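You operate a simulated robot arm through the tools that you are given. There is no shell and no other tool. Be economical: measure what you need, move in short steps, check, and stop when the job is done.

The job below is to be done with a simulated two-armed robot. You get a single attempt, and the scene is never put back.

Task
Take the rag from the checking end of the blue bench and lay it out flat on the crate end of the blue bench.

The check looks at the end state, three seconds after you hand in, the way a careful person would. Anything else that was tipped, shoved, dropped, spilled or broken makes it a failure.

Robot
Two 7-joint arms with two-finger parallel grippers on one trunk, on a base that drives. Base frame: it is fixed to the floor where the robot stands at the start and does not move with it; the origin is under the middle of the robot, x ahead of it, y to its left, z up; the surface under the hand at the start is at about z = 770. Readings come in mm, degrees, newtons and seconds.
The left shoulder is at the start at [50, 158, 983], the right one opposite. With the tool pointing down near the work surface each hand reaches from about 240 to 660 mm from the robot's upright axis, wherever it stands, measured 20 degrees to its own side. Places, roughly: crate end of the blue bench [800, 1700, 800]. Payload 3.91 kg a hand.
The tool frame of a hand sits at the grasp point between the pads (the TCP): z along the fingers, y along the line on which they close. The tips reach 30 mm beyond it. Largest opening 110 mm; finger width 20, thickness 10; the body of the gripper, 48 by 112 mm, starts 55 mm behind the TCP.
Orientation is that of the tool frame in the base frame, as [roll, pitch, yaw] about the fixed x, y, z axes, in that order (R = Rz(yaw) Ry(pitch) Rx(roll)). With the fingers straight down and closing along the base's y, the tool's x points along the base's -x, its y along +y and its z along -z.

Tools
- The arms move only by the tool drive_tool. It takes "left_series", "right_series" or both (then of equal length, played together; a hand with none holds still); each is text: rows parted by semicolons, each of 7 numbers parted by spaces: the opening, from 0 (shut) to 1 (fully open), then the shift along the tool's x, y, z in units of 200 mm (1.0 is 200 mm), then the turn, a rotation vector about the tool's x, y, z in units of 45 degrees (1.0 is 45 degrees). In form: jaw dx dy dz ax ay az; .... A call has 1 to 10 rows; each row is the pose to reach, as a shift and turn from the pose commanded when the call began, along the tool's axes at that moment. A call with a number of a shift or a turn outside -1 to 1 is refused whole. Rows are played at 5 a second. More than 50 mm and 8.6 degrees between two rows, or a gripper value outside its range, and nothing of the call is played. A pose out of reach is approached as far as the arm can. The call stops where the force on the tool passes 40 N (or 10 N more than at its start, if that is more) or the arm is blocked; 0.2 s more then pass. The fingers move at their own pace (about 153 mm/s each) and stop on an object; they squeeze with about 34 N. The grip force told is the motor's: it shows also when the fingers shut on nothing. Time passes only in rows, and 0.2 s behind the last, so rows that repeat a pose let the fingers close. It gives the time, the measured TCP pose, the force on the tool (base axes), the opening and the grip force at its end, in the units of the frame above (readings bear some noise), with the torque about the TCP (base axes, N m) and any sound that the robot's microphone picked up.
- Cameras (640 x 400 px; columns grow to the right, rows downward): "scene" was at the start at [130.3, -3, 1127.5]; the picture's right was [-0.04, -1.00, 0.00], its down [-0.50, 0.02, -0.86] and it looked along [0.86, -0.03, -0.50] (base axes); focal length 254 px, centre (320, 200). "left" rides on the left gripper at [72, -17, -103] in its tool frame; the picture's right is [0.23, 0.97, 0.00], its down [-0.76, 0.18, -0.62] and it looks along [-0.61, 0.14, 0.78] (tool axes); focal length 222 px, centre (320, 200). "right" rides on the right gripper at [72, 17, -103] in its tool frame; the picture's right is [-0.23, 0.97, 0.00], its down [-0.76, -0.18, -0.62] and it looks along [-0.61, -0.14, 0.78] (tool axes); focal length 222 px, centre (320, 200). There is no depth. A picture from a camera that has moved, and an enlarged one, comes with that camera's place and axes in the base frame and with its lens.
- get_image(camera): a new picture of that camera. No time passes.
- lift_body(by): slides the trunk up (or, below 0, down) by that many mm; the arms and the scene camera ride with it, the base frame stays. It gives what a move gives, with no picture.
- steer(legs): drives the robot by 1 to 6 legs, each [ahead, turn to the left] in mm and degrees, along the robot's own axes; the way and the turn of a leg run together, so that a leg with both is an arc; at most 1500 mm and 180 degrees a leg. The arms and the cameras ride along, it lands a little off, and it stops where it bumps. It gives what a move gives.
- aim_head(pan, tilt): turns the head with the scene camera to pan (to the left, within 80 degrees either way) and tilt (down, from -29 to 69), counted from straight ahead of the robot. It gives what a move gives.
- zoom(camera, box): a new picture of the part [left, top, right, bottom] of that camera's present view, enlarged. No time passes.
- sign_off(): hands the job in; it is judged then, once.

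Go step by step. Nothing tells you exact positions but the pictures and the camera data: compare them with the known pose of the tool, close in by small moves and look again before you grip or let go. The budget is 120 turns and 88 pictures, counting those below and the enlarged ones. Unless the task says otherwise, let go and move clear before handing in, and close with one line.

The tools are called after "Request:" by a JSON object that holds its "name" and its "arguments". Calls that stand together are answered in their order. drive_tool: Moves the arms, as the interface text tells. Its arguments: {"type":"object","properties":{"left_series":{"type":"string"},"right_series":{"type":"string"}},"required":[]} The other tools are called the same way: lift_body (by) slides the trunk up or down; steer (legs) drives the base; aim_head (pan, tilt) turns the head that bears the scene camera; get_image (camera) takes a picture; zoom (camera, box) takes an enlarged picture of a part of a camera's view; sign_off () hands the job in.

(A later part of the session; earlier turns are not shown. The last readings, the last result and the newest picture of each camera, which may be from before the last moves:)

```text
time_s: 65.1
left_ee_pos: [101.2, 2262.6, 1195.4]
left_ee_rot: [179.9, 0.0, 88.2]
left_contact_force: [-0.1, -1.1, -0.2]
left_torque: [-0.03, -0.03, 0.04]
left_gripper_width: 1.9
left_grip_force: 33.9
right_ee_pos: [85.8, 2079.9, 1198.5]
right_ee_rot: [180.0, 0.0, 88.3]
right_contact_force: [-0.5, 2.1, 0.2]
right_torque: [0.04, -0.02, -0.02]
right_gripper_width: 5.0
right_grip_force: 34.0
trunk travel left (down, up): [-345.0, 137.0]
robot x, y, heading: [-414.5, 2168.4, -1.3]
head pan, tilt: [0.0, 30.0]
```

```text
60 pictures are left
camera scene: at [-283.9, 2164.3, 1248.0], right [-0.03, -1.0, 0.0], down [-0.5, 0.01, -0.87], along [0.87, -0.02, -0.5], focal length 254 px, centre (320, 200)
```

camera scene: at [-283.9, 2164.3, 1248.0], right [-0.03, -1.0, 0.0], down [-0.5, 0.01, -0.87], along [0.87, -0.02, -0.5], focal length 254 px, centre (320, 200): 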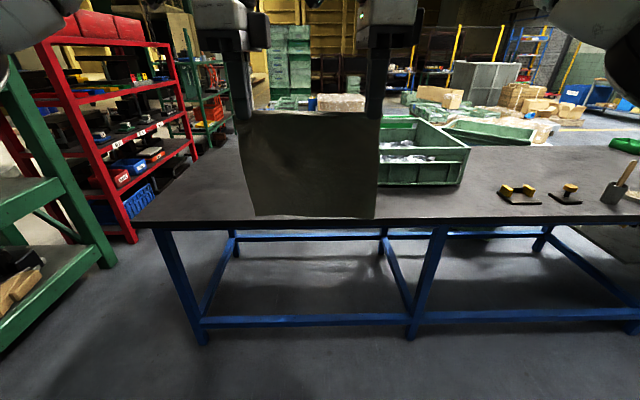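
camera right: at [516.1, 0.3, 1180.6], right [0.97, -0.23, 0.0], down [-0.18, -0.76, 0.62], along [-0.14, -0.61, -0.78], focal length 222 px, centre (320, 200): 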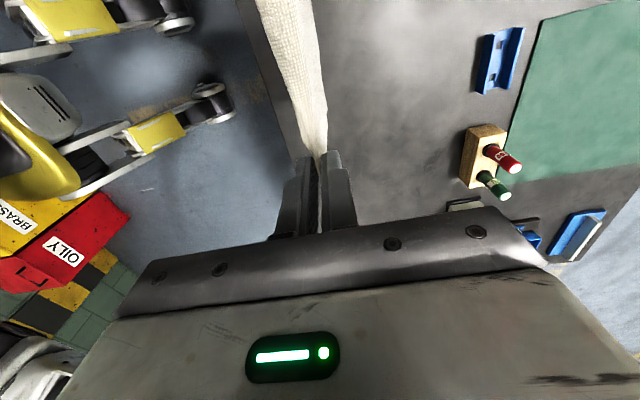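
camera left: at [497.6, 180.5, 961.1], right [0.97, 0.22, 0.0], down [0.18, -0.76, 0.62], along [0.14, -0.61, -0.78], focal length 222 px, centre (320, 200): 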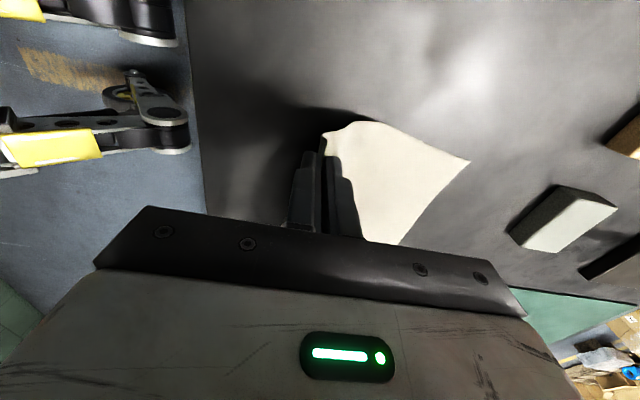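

Beside the crate the bench is clear. I drive up to the bench.

Request:
{"name": "steer", "arguments": {"legs": [[0, 1.4], [525, 0]]}}

Request:
{"name": "aim_head", "arguments": {"pan": 0, "tilt": 45}}

Request:
{"name": "get_image", "arguments": {"camera": "scene"}}

Request:
{"name": "get_image", "arguments": {"camera": "right"}}

```text
time_s: 68.5
left_ee_pos: [624.6, 2278.9, 1193.9]
left_ee_rot: [-180.0, 0.0, 90.0]
left_contact_force: [0.0, -1.7, 0.3]
left_torque: [-0.04, 0.0, 0.04]
left_gripper_width: 1.6
left_grip_force: 34.1
right_ee_pos: [613.9, 2097.1, 1197.1]
right_ee_rot: [-180.0, 0.0, 90.1]
right_contact_force: [-0.4, 1.6, -0.2]
right_torque: [0.03, -0.02, -0.01]
right_gripper_width: 5.0
right_grip_force: 33.8
trunk travel left (down, up): [-345.0, 137.0]
robot x, y, heading: [110.4, 2169.8, 0.4]
head pan, tilt: [0.0, 30.0]
```

```text
time_s: 69.3
left_ee_pos: [624.6, 2279.9, 1195.3]
left_ee_rot: [180.0, 0.0, 90.0]
left_contact_force: [0.0, -1.3, -0.8]
left_torque: [-0.06, 0.01, 0.03]
left_gripper_width: 1.6
left_grip_force: 33.5
right_ee_pos: [613.9, 2095.8, 1198.2]
right_ee_rot: [-180.0, 0.0, 90.1]
right_contact_force: [0.6, 1.0, 0.2]
right_torque: [0.06, 0.02, 0.02]
right_gripper_width: 4.9
right_grip_force: 34.1
trunk travel left (down, up): [-345.0, 137.0]
robot x, y, heading: [108.7, 2167.4, 0.2]
head pan, tilt: [0.0, 45.0]
```

```text
59 pictures are left
camera scene: at [233.1, 2169.1, 1225.4], right [0.0, -1.0, 0.0], down [-0.71, 0.0, -0.71], along [0.71, 0.0, -0.71], focal length 254 px, centre (320, 200)
```

scene: 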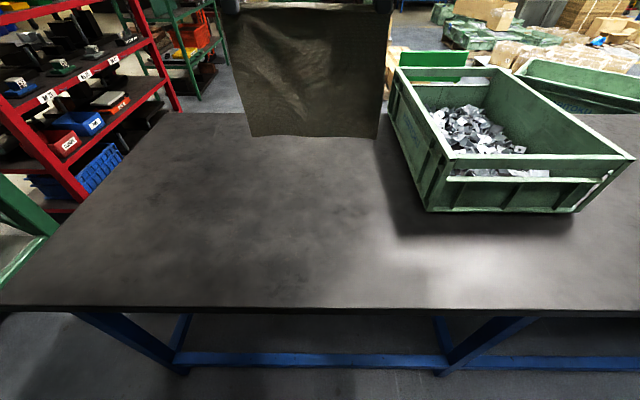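

```text
58 pictures are left
camera right: at [629.8, 2169.7, 1301.7], right [0.97, -0.23, 0.0], down [-0.18, -0.76, 0.62], along [-0.14, -0.61, -0.78], focal length 222 px, centre (320, 200)
```

right: 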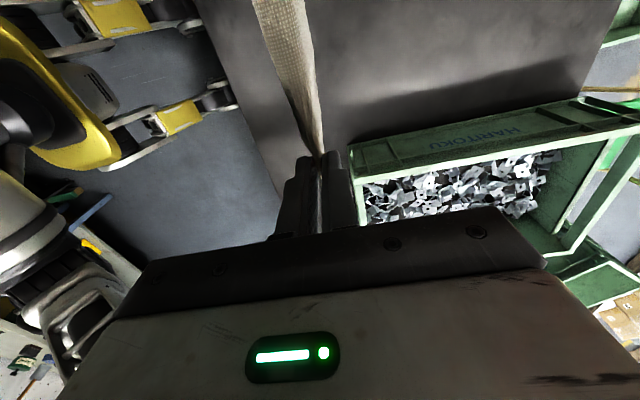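

The spot is clear: crate's left wall is at y ≈ 1911, cloth spans about 2080–2300. I lower the trunk back and move the cloth forward and down until its hanging edge is just above the bench.

Request:
{"name": "lift_body", "arguments": {"by": -120}}

Request:
{"name": "drive_tool", "arguments": {"left_series": "0 0 0.12 0.14 0 0 0;0 0 0.24 0.28 0 0 0;0 0 0.36 0.4 0 0 0;0 0 0.36 0.4 0 0 0;0 0 0.36 0.4 0 0 0", "right_series": "0 0 0.12 0.14 0 0 0;0 0 0.24 0.28 0 0 0;0 0 0.36 0.41 0 0 0;0 0 0.36 0.41 0 0 0;0 0 0.36 0.41 0 0 0"}}

Request:
{"name": "get_image", "arguments": {"camera": "scene"}}

Request:
{"name": "get_image", "arguments": {"camera": "left"}}

```text
time_s: 70.8
left_ee_pos: [624.2, 2278.6, 1074.2]
left_ee_rot: [-179.9, 0.0, 90.0]
left_contact_force: [-0.3, -1.6, 0.5]
left_torque: [-0.01, -0.01, 0.04]
left_gripper_width: 2.1
left_grip_force: 33.8
right_ee_pos: [614.4, 2097.0, 1077.7]
right_ee_rot: [179.9, -0.1, 90.2]
right_contact_force: [0.6, 1.3, -0.2]
right_torque: [0.03, 0.0, -0.03]
right_gripper_width: 5.1
right_grip_force: 33.9
trunk travel left (down, up): [-225.0, 257.0]
robot x, y, heading: [113.8, 2168.2, 0.4]
head pan, tilt: [0.0, 45.0]
```

```text
time_s: 72.0
left_ee_pos: [697.0, 2276.4, 991.6]
left_ee_rot: [-180.0, 0.0, 90.0]
left_contact_force: [-0.4, -0.9, -0.3]
left_torque: [0.01, 0.03, 0.02]
left_gripper_width: 1.9
left_grip_force: 33.9
right_ee_pos: [684.5, 2093.4, 993.7]
right_ee_rot: [180.0, 0.1, 90.1]
right_contact_force: [0.0, 0.8, -0.2]
right_torque: [0.04, -0.03, 0.02]
right_gripper_width: 4.9
right_grip_force: 34.5
trunk travel left (down, up): [-225.0, 257.0]
robot x, y, heading: [112.9, 2168.5, 0.3]
head pan, tilt: [0.0, 45.0]
```

```text
57 pictures are left
camera scene: at [233.0, 2169.1, 1105.3], right [0.0, -1.0, 0.0], down [-0.71, 0.0, -0.71], along [0.71, 0.0, -0.71], focal length 254 px, centre (320, 200)
```

scene: 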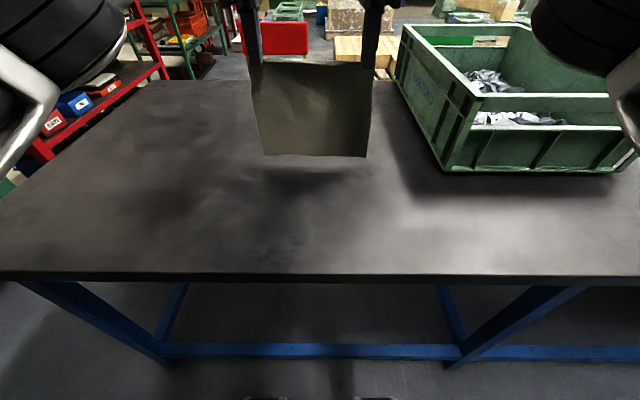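

```text
56 pictures are left
camera left: at [678.6, 2349.0, 1094.9], right [0.97, 0.23, 0.0], down [0.18, -0.76, 0.62], along [0.14, -0.61, -0.78], focal length 222 px, centre (320, 200)
```

left: 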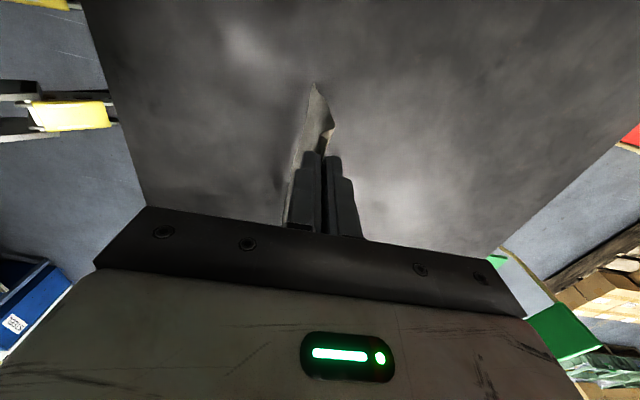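

The hanging edge is about 12 mm above the bench at x ≈ 690. I now lower the cloth while drawing the hands back towards the robot, so it lays down from the far edge to the near edge; first half of that path.

Request:
{"name": "drive_tool", "arguments": {"left_series": "0 0 -0.06 0.05 0 0 0;0 0 -0.12 0.08 0 0 0;0 0 -0.18 0.1 0 0 0;0 0 -0.24 0.125 0 0 0;0 0 -0.3 0.155 0 0 0;0 0 -0.36 0.19 0 0 0;0 0 -0.42 0.23 0 0 0;0 0 -0.48 0.27 0 0 0;0 0 -0.54 0.315 0 0 0;0 0 -0.6 0.36 0 0 0", "right_series": "0 0 -0.06 0.05 0 0 0;0 0 -0.12 0.08 0 0 0;0 0 -0.18 0.1 0 0 0;0 0 -0.24 0.125 0 0 0;0 0 -0.3 0.155 0 0 0;0 0 -0.36 0.19 0 0 0;0 0 -0.42 0.23 0 0 0;0 0 -0.48 0.27 0 0 0;0 0 -0.54 0.315 0 0 0;0 0 -0.6 0.36 0 0 0"}}

Request:
{"name": "get_image", "arguments": {"camera": "scene"}}

Request:
{"name": "get_image", "arguments": {"camera": "left"}}

```text
time_s: 74.2
left_ee_pos: [575.3, 2278.2, 924.8]
left_ee_rot: [179.9, 0.0, 90.0]
left_contact_force: [0.1, -0.7, -0.2]
left_torque: [0.0, 0.0, 0.01]
left_gripper_width: 1.6
left_grip_force: 33.7
right_ee_pos: [565.1, 2095.4, 926.2]
right_ee_rot: [179.9, -0.1, 89.9]
right_contact_force: [0.4, 0.4, -0.1]
right_torque: [0.03, 0.05, -0.02]
right_gripper_width: 4.7
right_grip_force: 34.0
trunk travel left (down, up): [-225.0, 257.0]
robot x, y, heading: [113.0, 2165.6, 0.2]
head pan, tilt: [0.0, 45.0]
```

```text
55 pictures are left
camera scene: at [233.0, 2169.1, 1105.4], right [0.0, -1.0, 0.0], down [-0.71, 0.0, -0.71], along [0.71, 0.0, -0.71], focal length 254 px, centre (320, 200)
```

scene: 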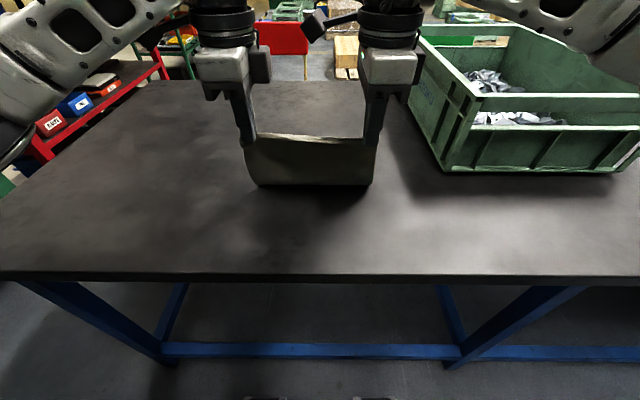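

```text
54 pictures are left
camera left: at [557.8, 2350.5, 1026.1], right [0.97, 0.23, 0.0], down [0.18, -0.76, 0.62], along [0.14, -0.61, -0.78], focal length 222 px, centre (320, 200)
```

left: 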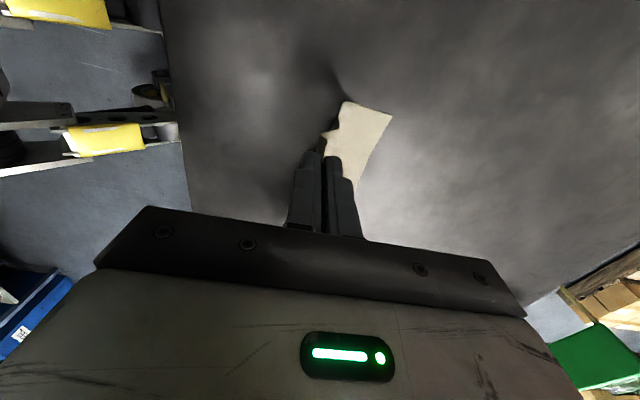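

The far part is lying flat with the far edge at x ≈ 656. I continue the second half in the same way.

Request:
{"name": "drive_tool", "arguments": {"left_series": "0 0 -0.06 0.06 0 0 0;0 0 -0.12 0.12 0 0 0;0 0 -0.18 0.18 0 0 0;0 0 -0.24 0.24 0 0 0;0 0 -0.3 0.3 0 0 0;0 0 -0.36 0.36 0 0 0;0 0 -0.42 0.42 0 0 0;0 0 -0.46 0.48 0 0 0;0 0 -0.5 0.54 0 0 0;0 0 -0.54 0.585 0 0 0", "right_series": "0 0 -0.06 0.06 0 0 0;0 0 -0.12 0.12 0 0 0;0 0 -0.18 0.18 0 0 0;0 0 -0.24 0.24 0 0 0;0 0 -0.3 0.3 0 0 0;0 0 -0.36 0.36 0 0 0;0 0 -0.42 0.42 0 0 0;0 0 -0.46 0.48 0 0 0;0 0 -0.5 0.54 0 0 0;0 0 -0.54 0.585 0 0 0"}}

Request:
{"name": "get_image", "arguments": {"camera": "scene"}}

Request:
{"name": "get_image", "arguments": {"camera": "left"}}

Request:
{"name": "get_image", "arguments": {"camera": "right"}}

```text
time_s: 76.4
left_ee_pos: [466.0, 2279.2, 805.9]
left_ee_rot: [-179.9, 0.0, 90.0]
left_contact_force: [0.5, -1.9, 0.5]
left_torque: [-0.03, 0.03, 0.01]
left_gripper_width: 2.0
left_grip_force: 34.0
right_ee_pos: [458.3, 2096.3, 806.3]
right_ee_rot: [180.0, -0.2, 90.0]
right_contact_force: [0.1, 1.7, 0.9]
right_torque: [0.06, -0.02, 0.0]
right_gripper_width: 5.1
right_grip_force: 34.1
trunk travel left (down, up): [-225.0, 257.0]
robot x, y, heading: [114.9, 2167.5, 0.3]
head pan, tilt: [0.0, 45.0]
```

```text
53 pictures are left
camera scene: at [233.0, 2169.1, 1105.4], right [0.0, -1.0, 0.0], down [-0.71, 0.0, -0.71], along [0.71, 0.0, -0.71], focal length 254 px, centre (320, 200)
```

scene: 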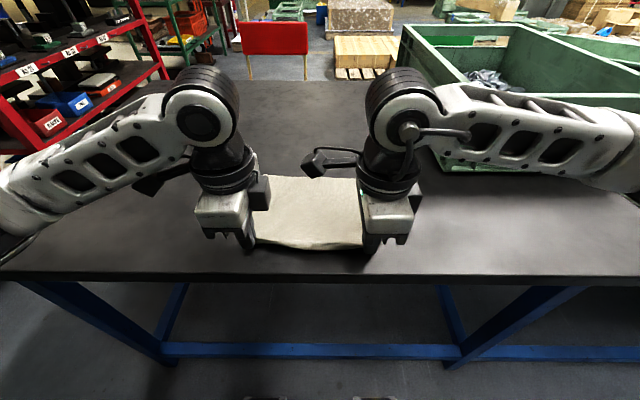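

```text
52 pictures are left
camera left: at [449.1, 2352.6, 908.6], right [0.97, 0.23, 0.0], down [0.18, -0.76, 0.62], along [0.14, -0.61, -0.78], focal length 222 px, centre (320, 200)
```

left: 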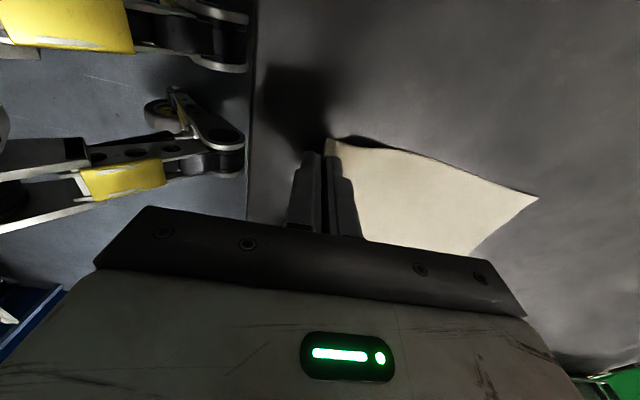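

```text
51 pictures are left
camera right: at [474.8, 2168.9, 911.0], right [0.97, -0.23, 0.0], down [-0.18, -0.76, 0.62], along [-0.14, -0.61, -0.78], focal length 222 px, centre (320, 200)
```

right: 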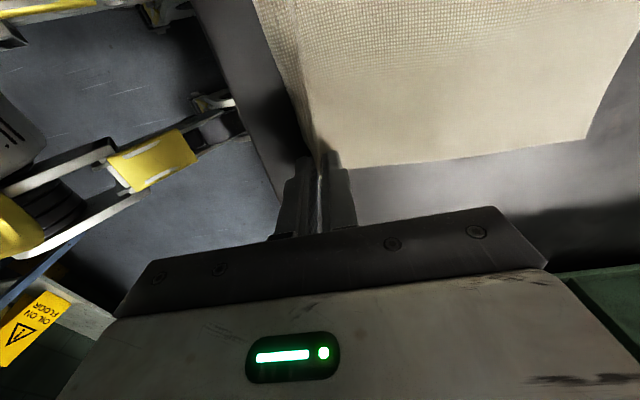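

The cloth lies flat with only the pinched corners raised. I lower 3 mm more, open gently and check before lifting off.

Request:
{"name": "drive_tool", "arguments": {"left_series": "0 0 0 0.012 0 0 0;0.05 0 0 0.012 0 0 0;0.15 0 0 0.008 0 0 0;0.25 0 0 0.0 0 0 0;0.3 0 0 0 0 0 0", "right_series": "0 0 0 0.012 0 0 0;0.05 0 0 0.012 0 0 0;0.15 0 0 0.008 0 0 0;0.25 0 0 0.0 0 0 0;0.3 0 0 0 0 0 0"}}

Request:
{"name": "get_image", "arguments": {"camera": "left"}}

Request:
{"name": "get_image", "arguments": {"camera": "right"}}

```text
time_s: 77.6
left_ee_pos: [468.4, 2279.2, 806.4]
left_ee_rot: [180.0, 0.0, 90.0]
left_contact_force: [-0.1, 0.2, -0.1]
left_torque: [0.0, 0.01, 0.03]
left_gripper_width: 32.8
left_grip_force: 0.0
right_ee_pos: [457.3, 2095.6, 806.3]
right_ee_rot: [-179.9, 0.0, 90.1]
right_contact_force: [0.1, -0.6, 0.0]
right_torque: [-0.05, -0.02, 0.0]
right_gripper_width: 33.1
right_grip_force: 0.1
trunk travel left (down, up): [-225.0, 257.0]
robot x, y, heading: [111.1, 2168.4, 0.2]
head pan, tilt: [0.0, 45.0]
```

```text
50 pictures are left
camera left: at [450.0, 2352.0, 908.4], right [0.97, 0.23, 0.0], down [0.18, -0.76, 0.62], along [0.14, -0.61, -0.78], focal length 222 px, centre (320, 200)
```

left: 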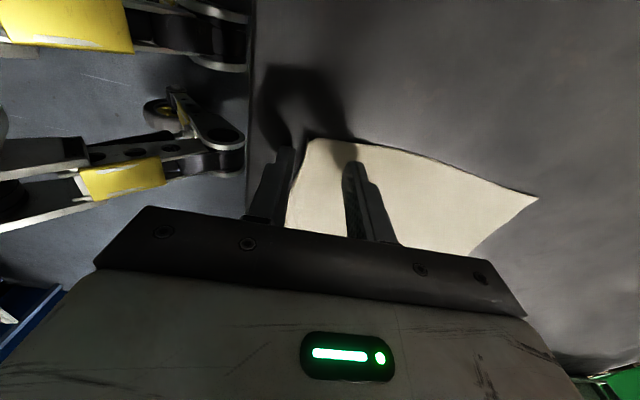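

```text
49 pictures are left
camera right: at [474.3, 2169.1, 910.4], right [0.97, -0.23, 0.0], down [-0.18, -0.76, 0.62], along [-0.14, -0.61, -0.78], focal length 222 px, centre (320, 200)
```

right: 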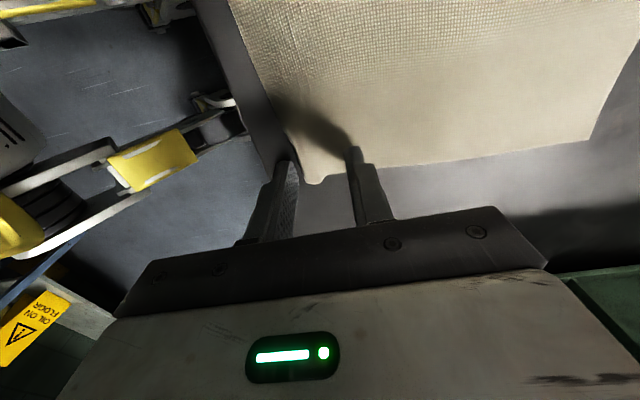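

The cloth has dropped from both jaws. I lift straight up slowly and look.

Request:
{"name": "drive_tool", "arguments": {"left_series": "0.3 0 0 -0.05 0 0 0;0.3 0 0 -0.15 0 0 0;0.3 0 0 -0.35 0 0 0;0.3 0 0 -0.55 0 0 0;0.3 0 0 -0.75 0 0 0;0.3 0 0 -0.95 0 0 0", "right_series": "0.3 0 0 -0.05 0 0 0;0.3 0 0 -0.15 0 0 0;0.3 0 0 -0.35 0 0 0;0.3 0 0 -0.55 0 0 0;0.3 0 0 -0.75 0 0 0;0.3 0 0 -0.95 0 0 0"}}

Request:
{"name": "get_image", "arguments": {"camera": "scene"}}

Request:
{"name": "get_image", "arguments": {"camera": "left"}}

Request:
{"name": "get_image", "arguments": {"camera": "right"}}

```text
time_s: 79.0
left_ee_pos: [468.1, 2279.9, 998.8]
left_ee_rot: [180.0, 0.1, 89.9]
left_contact_force: [-0.4, 0.2, 0.3]
left_torque: [0.03, 0.03, 0.01]
left_gripper_width: 33.3
left_grip_force: 0.1
right_ee_pos: [458.7, 2094.4, 996.4]
right_ee_rot: [-180.0, 0.1, 90.1]
right_contact_force: [-0.5, 1.0, 0.0]
right_torque: [0.03, -0.02, 0.02]
right_gripper_width: 33.0
right_grip_force: 0.0
trunk travel left (down, up): [-225.0, 257.0]
robot x, y, heading: [107.5, 2166.7, 0.2]
head pan, tilt: [0.0, 45.0]
```

```text
48 pictures are left
camera scene: at [232.8, 2169.1, 1105.3], right [0.0, -1.0, 0.0], down [-0.71, 0.0, -0.71], along [0.71, 0.0, -0.71], focal length 254 px, centre (320, 200)
```

scene: 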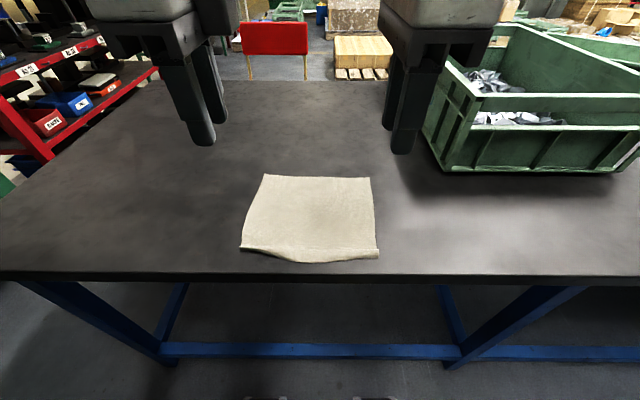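

```text
47 pictures are left
camera left: at [450.7, 2353.0, 1100.7], right [0.97, 0.23, 0.0], down [0.18, -0.76, 0.62], along [0.14, -0.61, -0.78], focal length 222 px, centre (320, 200)
```

left: 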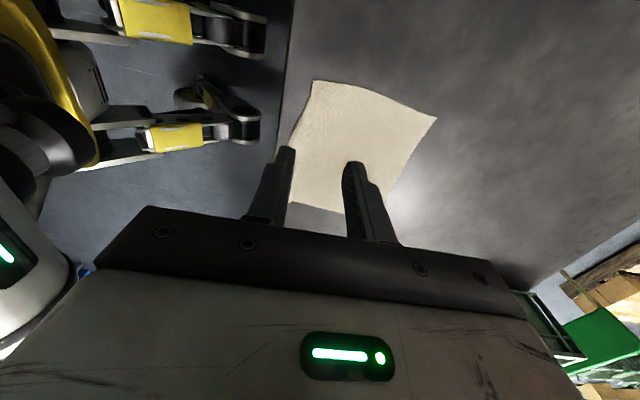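

```text
46 pictures are left
camera right: at [473.1, 2168.1, 1100.9], right [0.97, -0.23, 0.0], down [-0.18, -0.76, 0.62], along [-0.14, -0.61, -0.78], focal length 222 px, centre (320, 200)
```

right: 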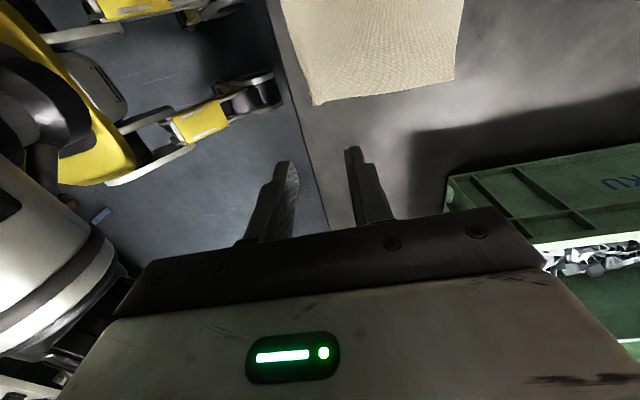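

Request:
{"name": "zoom", "arguments": {"camera": "scene", "box": [220, 160, 404, 290]}}

```text
3.08 times, centred on (312, 225) of scene
camera zoom: at [232.8, 2169.1, 1105.3], right [0.0, -1.0, 0.0], down [-0.71, 0.0, -0.71], along [0.71, 0.0, -0.71], focal length 783 px, centre (345, 123)
```

zoom: 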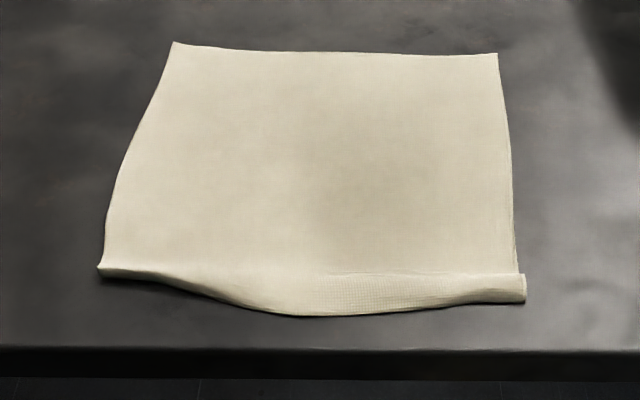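

The main part is flat, but the near edge looks like a low curled ridge. I look closer with the wrist cameras.

Request:
{"name": "zoom", "arguments": {"camera": "left", "box": [270, 60, 450, 220]}}

Request:
{"name": "zoom", "arguments": {"camera": "right", "box": [270, 0, 470, 120]}}

```text
2.50 times, centred on (360, 140) of left
camera zoom: at [450.7, 2353.0, 1100.7], right [0.97, 0.23, 0.0], down [0.18, -0.76, 0.62], along [0.14, -0.61, -0.78], focal length 555 px, centre (220, 350)
```

zoom: 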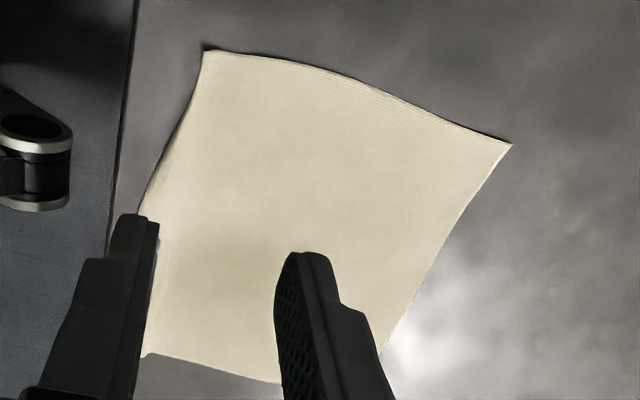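

```text
3.20 times, centred on (370, 60) of right
camera zoom: at [473.1, 2168.1, 1100.9], right [0.97, -0.23, 0.0], down [-0.18, -0.76, 0.62], along [-0.14, -0.61, -0.78], focal length 711 px, centre (160, 648)
```

zoom: 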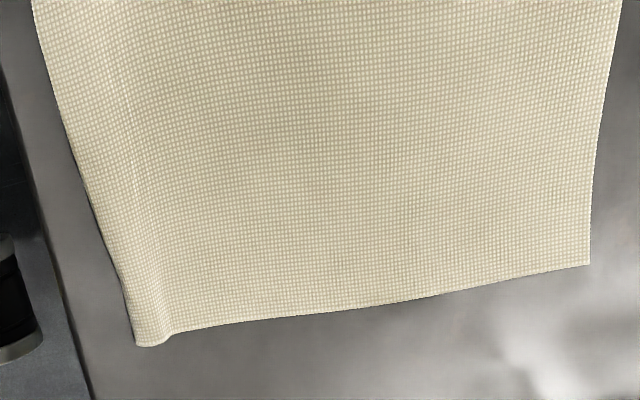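

Request:
{"name": "zoom", "arguments": {"camera": "scene", "box": [330, 225, 390, 265]}}

Request:
{"name": "zoom", "arguments": {"camera": "scene", "box": [235, 230, 325, 275]}}

```text
10.00 times, centred on (360, 245) of scene
camera zoom: at [232.8, 2169.1, 1105.3], right [0.0, -1.0, 0.0], down [-0.71, 0.0, -0.71], along [0.71, 0.0, -0.71], focal length 2544 px, centre (-80, -250)
```

zoom: 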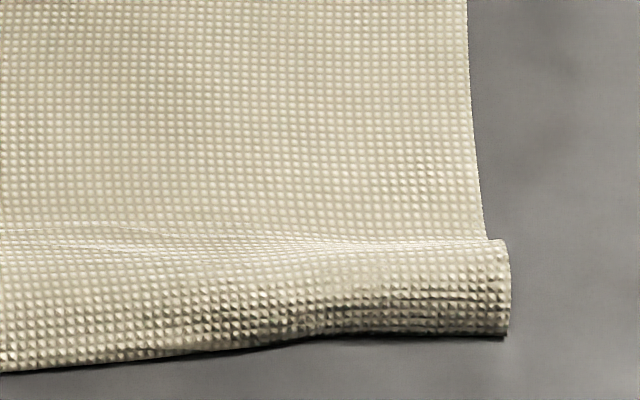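

```text
7.11 times, centred on (280, 252) of scene
camera zoom: at [232.8, 2169.1, 1105.3], right [0.0, -1.0, 0.0], down [-0.71, 0.0, -0.71], along [0.71, 0.0, -0.71], focal length 1809 px, centre (604, -173)
```

zoom: 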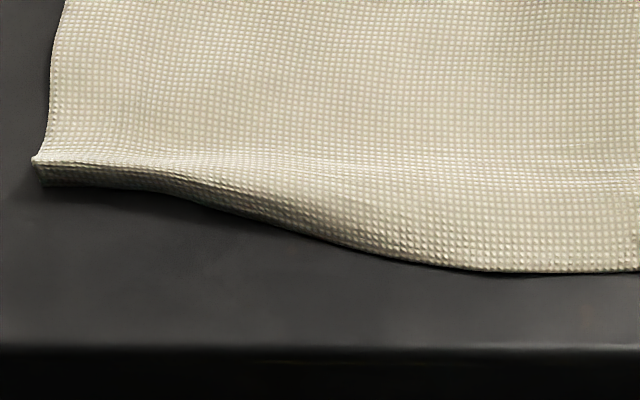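

The near edge forms a small ridge whose edge points down towards the robot. I iron it flat with the closed fingertips, starting inside the cloth and stroking lightly towards the edge; first I bring both hands over it.

Request:
{"name": "drive_tool", "arguments": {"left_series": "0 0 0.12 0.2 0 0 0;0 0 0.2 0.4 0 0 0;0 0 0.2 0.6 0 0 0;0 0 0.2 0.8 0 0 0;0 0 0.2 0.94 0 0 0;0 0 0.2 0.97 0 0 0;0 0 0.2 0.98 0 0 0", "right_series": "0 0 0.12 0.2 0 0 0;0 0 0.2 0.4 0 0 0;0 0 0.2 0.6 0 0 0;0 0 0.2 0.8 0 0 0;0 0 0.2 0.93 0 0 0;0 0 0.2 0.96 0 0 0;0 0 0.2 0.97 0 0 0"}}

```text
time_s: 80.6
left_ee_pos: [507.0, 2279.0, 801.7]
left_ee_rot: [179.9, 0.0, 89.9]
left_contact_force: [0.2, 0.7, 2.8]
left_torque: [0.04, 0.01, 0.0]
left_gripper_width: 0.0
left_grip_force: 33.9
right_ee_pos: [497.5, 2097.5, 801.9]
right_ee_rot: [179.9, 0.1, 90.1]
right_contact_force: [0.8, 1.0, -0.1]
right_torque: [0.0, 0.01, -0.01]
right_gripper_width: 0.0
right_grip_force: 34.0
trunk travel left (down, up): [-225.0, 257.0]
robot x, y, heading: [112.9, 2168.1, 0.4]
head pan, tilt: [0.0, 45.0]
```

Light contact. Now I stroke slowly towards the near edge and lift off.

Request:
{"name": "drive_tool", "arguments": {"left_series": "0 0 -0.05 0.003 0 0 0;0 0 -0.1 0.003 0 0 0;0 0 -0.15 0.003 0 0 0;0 0 -0.2 0.003 0 0 0;0 0 -0.25 0.003 0 0 0;0 0 -0.3 0.003 0 0 0;0 0 -0.36 0.003 0 0 0;0 0 -0.36 -0.1 0 0 0;0 0 -0.2 -0.3 0 0 0;0 0 0 -0.5 0 0 0", "right_series": "0 0 -0.05 0.007 0 0 0;0 0 -0.1 0.007 0 0 0;0 0 -0.15 0.007 0 0 0;0 0 -0.2 0.007 0 0 0;0 0 -0.25 0.007 0 0 0;0 0 -0.3 0.007 0 0 0;0 0 -0.36 0.007 0 0 0;0 0 -0.36 -0.1 0 0 0;0 0 -0.2 -0.3 0 0 0;0 0 0 -0.5 0 0 0"}}

Request:
{"name": "zoom", "arguments": {"camera": "scene", "box": [220, 160, 404, 290]}}

```text
refused: row 9 steps farther than a row can; nothing moved
```

```text
3.08 times, centred on (312, 225) of scene
camera zoom: at [232.8, 2169.1, 1105.5], right [0.0, -1.0, 0.0], down [-0.71, 0.0, -0.71], along [0.71, 0.0, -0.71], focal length 783 px, centre (345, 123)
```

zoom: 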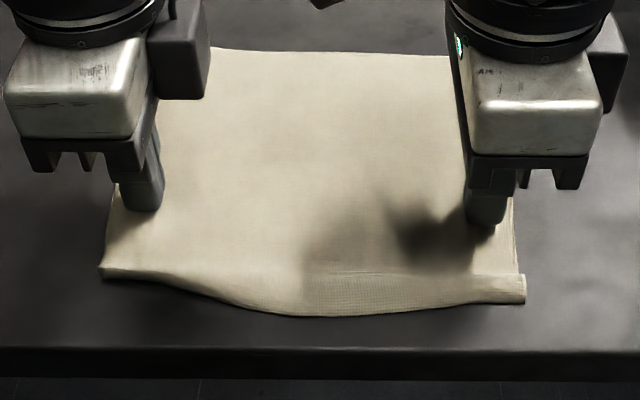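

The last rows stepped too far, so nothing moved. I send the stroke again with smaller lift-off steps.

Request:
{"name": "drive_tool", "arguments": {"left_series": "0 0 -0.05 0.003 0 0 0;0 0 -0.1 0.003 0 0 0;0 0 -0.15 0.003 0 0 0;0 0 -0.2 0.003 0 0 0;0 0 -0.25 0.003 0 0 0;0 0 -0.3 0.003 0 0 0;0 0 -0.36 0.003 0 0 0;0 0 -0.36 -0.1 0 0 0;0 0 -0.36 -0.3 0 0 0;0 0 -0.36 -0.5 0 0 0", "right_series": "0 0 -0.05 0.007 0 0 0;0 0 -0.1 0.007 0 0 0;0 0 -0.15 0.007 0 0 0;0 0 -0.2 0.007 0 0 0;0 0 -0.25 0.007 0 0 0;0 0 -0.3 0.007 0 0 0;0 0 -0.36 0.007 0 0 0;0 0 -0.36 -0.1 0 0 0;0 0 -0.36 -0.3 0 0 0;0 0 -0.36 -0.5 0 0 0"}}

Request:
{"name": "drive_tool", "arguments": {"left_series": "0 0 0.2 -0.1 0 0 0;0 0 0.4 -0.2 0 0 0", "right_series": "0 0 0.2 -0.1 0 0 0;0 0 0.4 -0.2 0 0 0"}}

Request:
{"name": "zoom", "arguments": {"camera": "scene", "box": [220, 160, 404, 290]}}

```text
time_s: 82.8
left_ee_pos: [437.3, 2279.9, 898.2]
left_ee_rot: [-179.8, -0.2, 90.1]
left_contact_force: [0.4, -0.7, -0.3]
left_torque: [0.01, 0.0, 0.0]
left_gripper_width: 0.0
left_grip_force: 34.2
right_ee_pos: [425.3, 2097.0, 900.0]
right_ee_rot: [180.0, 0.0, 90.1]
right_contact_force: [0.4, 0.0, 0.0]
right_torque: [-0.01, -0.01, 0.02]
right_gripper_width: 0.0
right_grip_force: 34.2
trunk travel left (down, up): [-225.0, 257.0]
robot x, y, heading: [113.0, 2169.0, 0.2]
head pan, tilt: [0.0, 45.0]
```

```text
time_s: 83.4
left_ee_pos: [515.0, 2280.5, 937.6]
left_ee_rot: [180.0, 0.0, 89.9]
left_contact_force: [1.0, -0.8, -0.2]
left_torque: [0.0, -0.03, 0.0]
left_gripper_width: 0.2
left_grip_force: 34.1
right_ee_pos: [509.0, 2096.2, 939.4]
right_ee_rot: [-179.9, 0.0, 90.0]
right_contact_force: [0.5, 0.3, 0.2]
right_torque: [-0.02, 0.03, 0.03]
right_gripper_width: 0.0
right_grip_force: 34.0
trunk travel left (down, up): [-225.0, 257.0]
robot x, y, heading: [114.0, 2169.8, 0.1]
head pan, tilt: [0.0, 45.0]
```

```text
3.08 times, centred on (312, 225) of scene
camera zoom: at [233.1, 2169.1, 1105.2], right [0.0, -1.0, 0.0], down [-0.71, 0.0, -0.71], along [0.71, 0.0, -0.71], focal length 783 px, centre (345, 123)
```

zoom: 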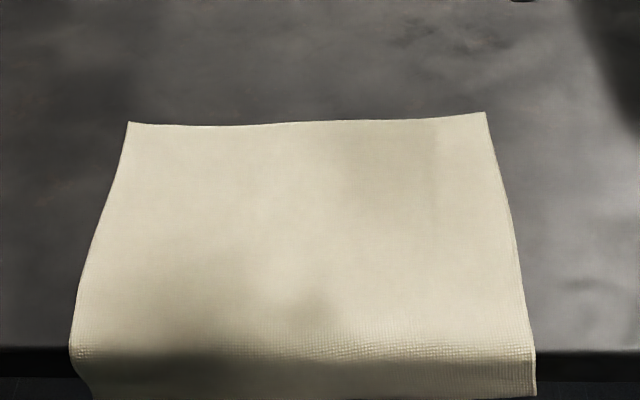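

The stroke slid the whole cloth towards me, so it now overhangs the bench edge by about 40 mm, but the curl is gone. I press near its far corners and draw it forward again, which keeps it taut.

Request:
{"name": "drive_tool", "arguments": {"left_series": "0 -0.04 0.15 0.2 0 0 0;0 -0.04 0.15 0.4 0 0 0;0 -0.04 0.15 0.6 0 0 0;0 -0.04 0.15 0.66 0 0 0;0 -0.04 0.15 0.682 0 0 0;0 -0.04 0.15 0.682 0 0 0", "right_series": "0 0.06 0.18 0.2 0 0 0;0 0.06 0.18 0.4 0 0 0;0 0.06 0.18 0.6 0 0 0;0 0.06 0.18 0.67 0 0 0;0 0.06 0.18 0.69 0 0 0;0 0.06 0.18 0.69 0 0 0"}}

Request:
{"name": "get_image", "arguments": {"camera": "scene"}}

Request:
{"name": "get_image", "arguments": {"camera": "left"}}

```text
refused: row 1 steps farther than a row can; nothing moved
```

```text
38 pictures are left
camera scene: at [233.1, 2169.1, 1105.2], right [0.0, -1.0, 0.0], down [-0.71, 0.0, -0.71], along [0.71, 0.0, -0.71], focal length 254 px, centre (320, 200)
```

scene: 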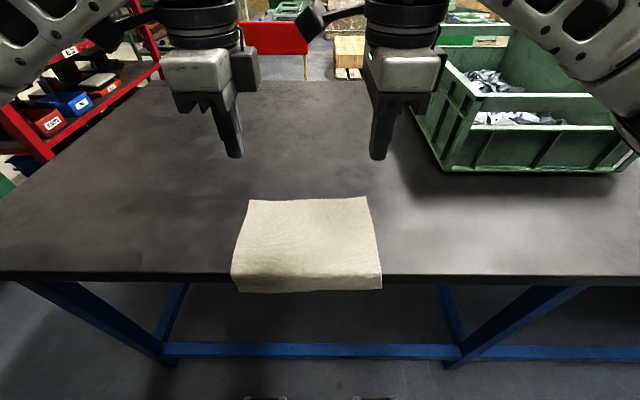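

```text
37 pictures are left
camera left: at [498.9, 2353.3, 1039.4], right [0.97, 0.23, 0.0], down [0.18, -0.76, 0.62], along [0.14, -0.61, -0.78], focal length 222 px, centre (320, 200)
```

left: 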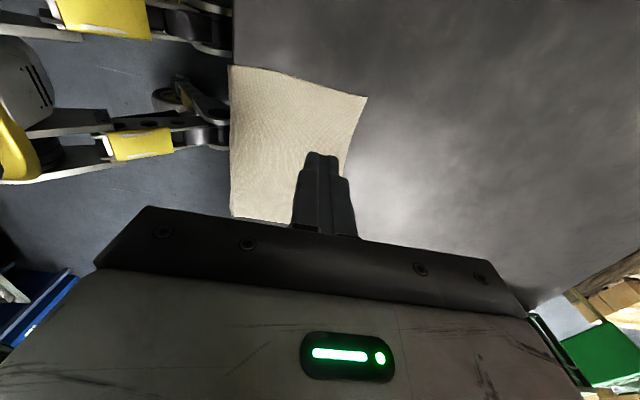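

The cloth's far corners are at about (567, 2300) and (577, 2083). I go down inside them with smaller steps.

Request:
{"name": "drive_tool", "arguments": {"left_series": "0 -0.02 0.07 0.1 0 0 0;0 -0.04 0.14 0.25 0 0 0;0 -0.04 0.15 0.4 0 0 0;0 -0.04 0.15 0.6 0 0 0;0 -0.04 0.15 0.66 0 0 0;0 -0.04 0.15 0.682 0 0 0;0 -0.04 0.15 0.682 0 0 0", "right_series": "0 0.03 0.08 0.1 0 0 0;0 0.06 0.16 0.25 0 0 0;0 0.06 0.18 0.4 0 0 0;0 0.06 0.18 0.6 0 0 0;0 0.06 0.18 0.67 0 0 0;0 0.06 0.18 0.69 0 0 0;0 0.06 0.18 0.69 0 0 0"}}

```text
time_s: 85.0
left_ee_pos: [545.5, 2269.4, 802.3]
left_ee_rot: [-180.0, 0.1, 90.0]
left_contact_force: [0.7, 0.1, 0.0]
left_torque: [0.02, -0.01, -0.04]
left_gripper_width: 0.1
left_grip_force: 34.3
right_ee_pos: [543.0, 2110.2, 805.5]
right_ee_rot: [180.0, 0.0, 90.1]
right_contact_force: [0.1, -0.8, 0.0]
right_torque: [0.01, -0.01, 0.0]
right_gripper_width: 0.0
right_grip_force: 34.4
trunk travel left (down, up): [-225.0, 257.0]
robot x, y, heading: [111.2, 2167.3, 0.3]
head pan, tilt: [0.0, 45.0]
```

Request:
{"name": "drive_tool", "arguments": {"left_series": "0 0 0 0.005 0 0 0;0 0 0 0.01 0 0 0", "right_series": "0 0 0 0.015 0 0 0;0 0 0 0.025 0 0 0"}}

```text
time_s: 85.6
left_ee_pos: [545.6, 2271.4, 802.2]
left_ee_rot: [180.0, 0.1, 90.0]
left_contact_force: [0.3, -0.4, -0.1]
left_torque: [-0.01, 0.02, -0.02]
left_gripper_width: 0.0
left_grip_force: 34.3
right_ee_pos: [541.4, 2109.2, 800.5]
right_ee_rot: [179.9, -0.1, 90.1]
right_contact_force: [-1.3, -0.3, 9.6]
right_torque: [-0.03, 0.06, 0.0]
right_gripper_width: 0.0
right_grip_force: 34.3
trunk travel left (down, up): [-225.0, 257.0]
robot x, y, heading: [111.8, 2165.7, 0.3]
head pan, tilt: [0.0, 45.0]
```

Request:
{"name": "drive_tool", "arguments": {"left_series": "0 0 0 0.005 0 0 0;0 0 0 0.011 0 0 0"}}

```text
time_s: 86.2
left_ee_pos: [545.8, 2271.6, 800.6]
left_ee_rot: [179.7, 0.1, 89.9]
left_contact_force: [-2.0, -1.9, 7.4]
left_torque: [-0.05, 0.01, 0.0]
left_gripper_width: 0.0
left_grip_force: 33.8
right_ee_pos: [541.5, 2109.5, 801.0]
right_ee_rot: [179.7, -0.1, 90.1]
right_contact_force: [1.4, 1.7, 13.8]
right_torque: [0.02, 0.01, 0.02]
right_gripper_width: 0.2
right_grip_force: 34.1
trunk travel left (down, up): [-225.0, 257.0]
robot x, y, heading: [113.2, 2167.6, 0.3]
head pan, tilt: [0.0, 45.0]
```

Both tips press at 7–14 N. I draw the cloth forward by 105 mm, slowly.

Request:
{"name": "drive_tool", "arguments": {"left_series": "0 0 0.05 0 0 0 0;0 0 0.1 0 0 0 0;0 0 0.16 0 0 0 0;0 0 0.22 0 0 0 0;0 0 0.28 0 0 0 0;0 0 0.34 0 0 0 0;0 0 0.4 0 0 0 0;0 0 0.46 0 0 0 0;0 0 0.525 0 0 0 0", "right_series": "0 0 0.05 0 0 0 0;0 0 0.1 0 0 0 0;0 0 0.16 0 0 0 0;0 0 0.22 0 0 0 0;0 0 0.28 0 0 0 0;0 0 0.34 0 0 0 0;0 0 0.4 0 0 0 0;0 0 0.46 0 0 0 0;0 0 0.525 0 0 0 0"}}

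Request:
{"name": "get_image", "arguments": {"camera": "scene"}}

```text
time_s: 88.2
left_ee_pos: [649.2, 2271.6, 802.4]
left_ee_rot: [179.8, 0.0, 90.0]
left_contact_force: [-3.4, -0.7, 19.7]
left_torque: [-0.05, 0.13, 0.03]
left_gripper_width: 0.0
left_grip_force: 34.1
right_ee_pos: [646.8, 2107.7, 801.8]
right_ee_rot: [179.9, -0.1, 90.1]
right_contact_force: [-0.5, 0.9, 1.4]
right_torque: [0.01, 0.01, 0.0]
right_gripper_width: 0.0
right_grip_force: 34.0
trunk travel left (down, up): [-225.0, 257.0]
robot x, y, heading: [112.9, 2167.3, 0.4]
head pan, tilt: [0.0, 45.0]
```

```text
36 pictures are left
camera scene: at [231.2, 2168.9, 1105.6], right [0.0, -1.0, 0.0], down [-0.71, 0.0, -0.71], along [0.71, 0.0, -0.71], focal length 254 px, centre (320, 200)
```

scene: 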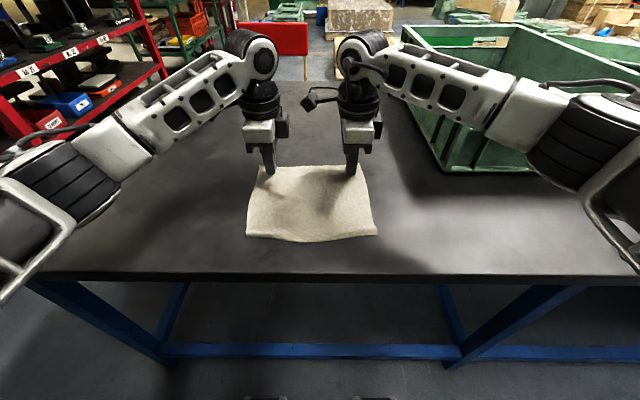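

It came along nicely. I lift straight up and inspect.

Request:
{"name": "drive_tool", "arguments": {"left_series": "0 0 0 -0.05 0 0 0;0 0 0 -0.2 0 0 0;0 0 0 -0.4 0 0 0;0 0 0 -0.6 0 0 0;0 0 0 -0.8 0 0 0", "right_series": "0 0 0 -0.05 0 0 0;0 0 0 -0.2 0 0 0;0 0 0 -0.4 0 0 0;0 0 0 -0.6 0 0 0;0 0 0 -0.8 0 0 0"}}

Request:
{"name": "zoom", "arguments": {"camera": "scene", "box": [220, 150, 404, 280]}}

```text
time_s: 89.4
left_ee_pos: [651.2, 2271.9, 959.3]
left_ee_rot: [180.0, -0.1, 90.1]
left_contact_force: [-0.2, -0.6, -0.2]
left_torque: [0.03, -0.01, -0.01]
left_gripper_width: 0.0
left_grip_force: 34.2
right_ee_pos: [646.0, 2105.9, 960.0]
right_ee_rot: [-180.0, 0.0, 90.2]
right_contact_force: [-0.3, -0.2, 0.8]
right_torque: [0.03, 0.0, 0.0]
right_gripper_width: 0.0
right_grip_force: 34.1
trunk travel left (down, up): [-225.0, 257.0]
robot x, y, heading: [114.3, 2166.4, 0.3]
head pan, tilt: [0.0, 45.0]
```

```text
3.08 times, centred on (312, 215) of scene
camera zoom: at [232.7, 2169.1, 1105.3], right [0.0, -1.0, 0.0], down [-0.71, 0.0, -0.71], along [0.71, 0.0, -0.71], focal length 783 px, centre (345, 154)
```

zoom: 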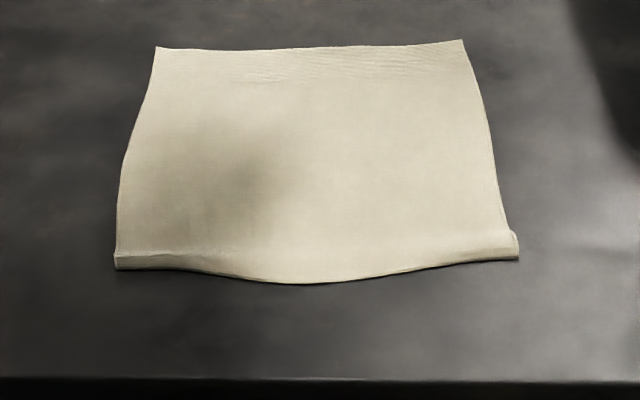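

Request:
{"name": "zoom", "arguments": {"camera": "scene", "box": [330, 205, 390, 245]}}

Request:
{"name": "zoom", "arguments": {"camera": "scene", "box": [240, 210, 300, 250]}}

```text
10.00 times, centred on (360, 225) of scene
camera zoom: at [232.7, 2169.1, 1105.3], right [0.0, -1.0, 0.0], down [-0.71, 0.0, -0.71], along [0.71, 0.0, -0.71], focal length 2544 px, centre (-80, -50)
```

zoom: 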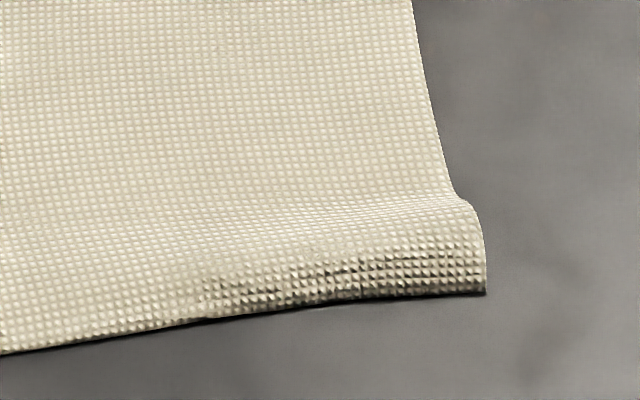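

```text
10.00 times, centred on (270, 230) of scene
camera zoom: at [232.7, 2169.1, 1105.3], right [0.0, -1.0, 0.0], down [-0.71, 0.0, -0.71], along [0.71, 0.0, -0.71], focal length 2544 px, centre (820, -100)
```

zoom: 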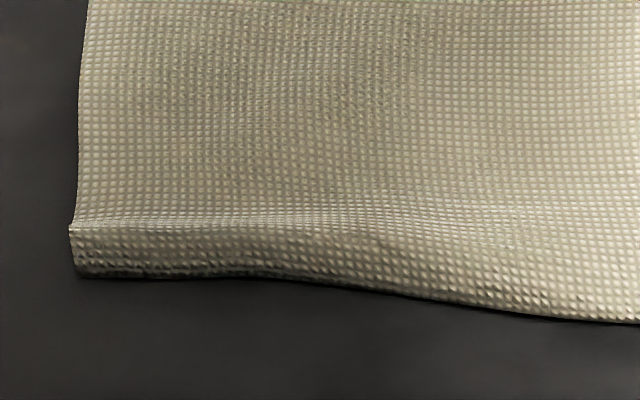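

The edge is not tucked under; it is a low ridge about 10 mm high at both near corners. I hold the cloth down with the left hand while the right strokes its ridge off the edge, then swap.

Request:
{"name": "drive_tool", "arguments": {"left_series": "0 0 -0.15 0.1 0 0 0;0 -0.02 -0.3 0.2 0 0 0;0 -0.05 -0.45 0.35 0 0 0;0 -0.05 -0.455 0.55 0 0 0;0 -0.05 -0.455 0.7 0 0 0;0 -0.05 -0.455 0.775 0 0 0;0 -0.05 -0.455 0.785 0 0 0;0 -0.05 -0.455 0.792 0 0 0", "right_series": "0 0 -0.2 0.1 0 0 0;0 -0.02 -0.4 0.2 0 0 0;0 -0.045 -0.6 0.35 0 0 0;0 -0.045 -0.63 0.55 0 0 0;0 -0.045 -0.63 0.7 0 0 0;0 -0.045 -0.63 0.775 0 0 0;0 -0.045 -0.63 0.785 0 0 0;0 -0.045 -0.63 0.79 0 0 0"}}

```text
refused: row 3 steps farther than a row can; nothing moved
```

Request:
{"name": "drive_tool", "arguments": {"left_series": "0 0 -0.12 0.1 0 0 0;0 -0.02 -0.24 0.2 0 0 0;0 -0.05 -0.36 0.3 0 0 0;0 -0.05 -0.455 0.45 0 0 0;0 -0.05 -0.455 0.6 0 0 0;0 -0.05 -0.455 0.72 0 0 0;0 -0.05 -0.455 0.775 0 0 0;0 -0.05 -0.455 0.785 0 0 0;0 -0.05 -0.455 0.792 0 0 0", "right_series": "0 0 -0.16 0.1 0 0 0;0 -0.02 -0.34 0.2 0 0 0;0 -0.045 -0.52 0.3 0 0 0;0 -0.045 -0.63 0.45 0 0 0;0 -0.045 -0.63 0.6 0 0 0;0 -0.045 -0.63 0.72 0 0 0;0 -0.045 -0.63 0.775 0 0 0;0 -0.045 -0.63 0.785 0 0 0;0 -0.045 -0.63 0.79 0 0 0"}}

```text
time_s: 91.4
left_ee_pos: [560.4, 2261.2, 801.6]
left_ee_rot: [180.0, -0.1, 90.0]
left_contact_force: [0.0, 0.5, 1.1]
left_torque: [-0.02, 0.01, 0.01]
left_gripper_width: 0.0
left_grip_force: 33.8
right_ee_pos: [520.2, 2098.7, 800.9]
right_ee_rot: [179.9, 0.0, 90.2]
right_contact_force: [0.7, -0.6, 0.1]
right_torque: [0.01, 0.0, 0.03]
right_gripper_width: 0.2
right_grip_force: 34.1
trunk travel left (down, up): [-225.0, 257.0]
robot x, y, heading: [109.5, 2169.2, 0.6]
head pan, tilt: [0.0, 45.0]
```

Both are just touching. I press the left hand harder and stroke the right one lightly over the ridge, past the edge and up.

Request:
{"name": "drive_tool", "arguments": {"left_series": "0 0 0 0.015 0 0 0;0 0 0 0.02 0 0 0;0 0 0 0.02 0 0 0;0 0 0 0.02 0 0 0;0 0 0 0.02 0 0 0;0 0 0 0.02 0 0 0;0 0 0 0.02 0 0 0;0 0 0 0.02 0 0 0;0 0 0 0.02 0 0 0", "right_series": "0 0 0 0 0 0 0;0 0 0 0.004 0 0 0;0 0 -0.06 0.004 0 0 0;0 0 -0.12 0.004 0 0 0;0 0 -0.18 0.004 0 0 0;0 0 -0.24 0.004 0 0 0;0 0 -0.3 0.004 0 0 0;0 0 -0.3 -0.1 0 0 0;0 0 -0.3 -0.3 0 0 0"}}

Request:
{"name": "zoom", "arguments": {"camera": "scene", "box": [220, 150, 404, 280]}}

```text
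time_s: 93.4
left_ee_pos: [559.9, 2261.5, 800.4]
left_ee_rot: [179.5, 0.2, 90.0]
left_contact_force: [1.2, 6.9, 34.9]
left_torque: [0.28, 0.07, 0.01]
left_gripper_width: 0.2
left_grip_force: 34.0
right_ee_pos: [459.4, 2099.0, 863.5]
right_ee_rot: [179.9, 0.1, 90.2]
right_contact_force: [0.7, -0.4, -0.3]
right_torque: [0.02, 0.02, 0.01]
right_gripper_width: 0.0
right_grip_force: 33.9
trunk travel left (down, up): [-225.0, 257.0]
robot x, y, heading: [115.0, 2165.8, 0.1]
head pan, tilt: [0.0, 45.0]
```

```text
3.08 times, centred on (312, 215) of scene
camera zoom: at [231.0, 2169.1, 1105.7], right [0.0, -1.0, 0.0], down [-0.71, 0.0, -0.71], along [0.71, 0.0, -0.71], focal length 783 px, centre (345, 154)
```

zoom: 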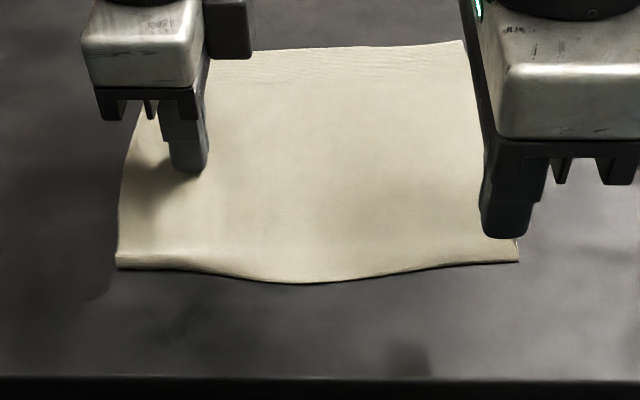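

The right corner looks flatter and the body did not slide. Now I swap: right hand holds, left hand strokes its corner.

Request:
{"name": "drive_tool", "arguments": {"left_series": "0 0 0 -0.1 0 0 0;0 0.04 -0.1 -0.2 0 0 0;0 0.09 -0.2 -0.2 0 0 0;0 0.09 -0.2 -0.1 0 0 0;0 0.09 -0.2 -0.02 0 0 0;0 0.09 -0.2 0.002 0 0 0;0 0.09 -0.2 0.01 0 0 0", "right_series": "0 0 0.1 -0.1 0 0 0;0 0 0.25 -0.1 0 0 0;0 0.05 0.4 0 0 0 0;0 0.05 0.5 0.12 0 0 0;0 0.05 0.5 0.27 0 0 0;0 0.05 0.5 0.3 0 0 0;0 0.05 0.5 0.312 0 0 0"}}

```text
time_s: 95.0
left_ee_pos: [519.6, 2277.7, 800.4]
left_ee_rot: [179.2, 0.3, 90.1]
left_contact_force: [1.7, -0.8, 41.4]
left_torque: [0.15, 0.17, -0.02]
left_gripper_width: 0.0
left_grip_force: 33.8
right_ee_pos: [558.6, 2108.4, 801.0]
right_ee_rot: [179.7, -0.2, 90.1]
right_contact_force: [-0.1, 0.0, 4.7]
right_torque: [-0.01, 0.04, 0.0]
right_gripper_width: 0.0
right_grip_force: 34.1
trunk travel left (down, up): [-225.0, 257.0]
robot x, y, heading: [106.9, 2169.7, 0.1]
head pan, tilt: [0.0, 45.0]
```

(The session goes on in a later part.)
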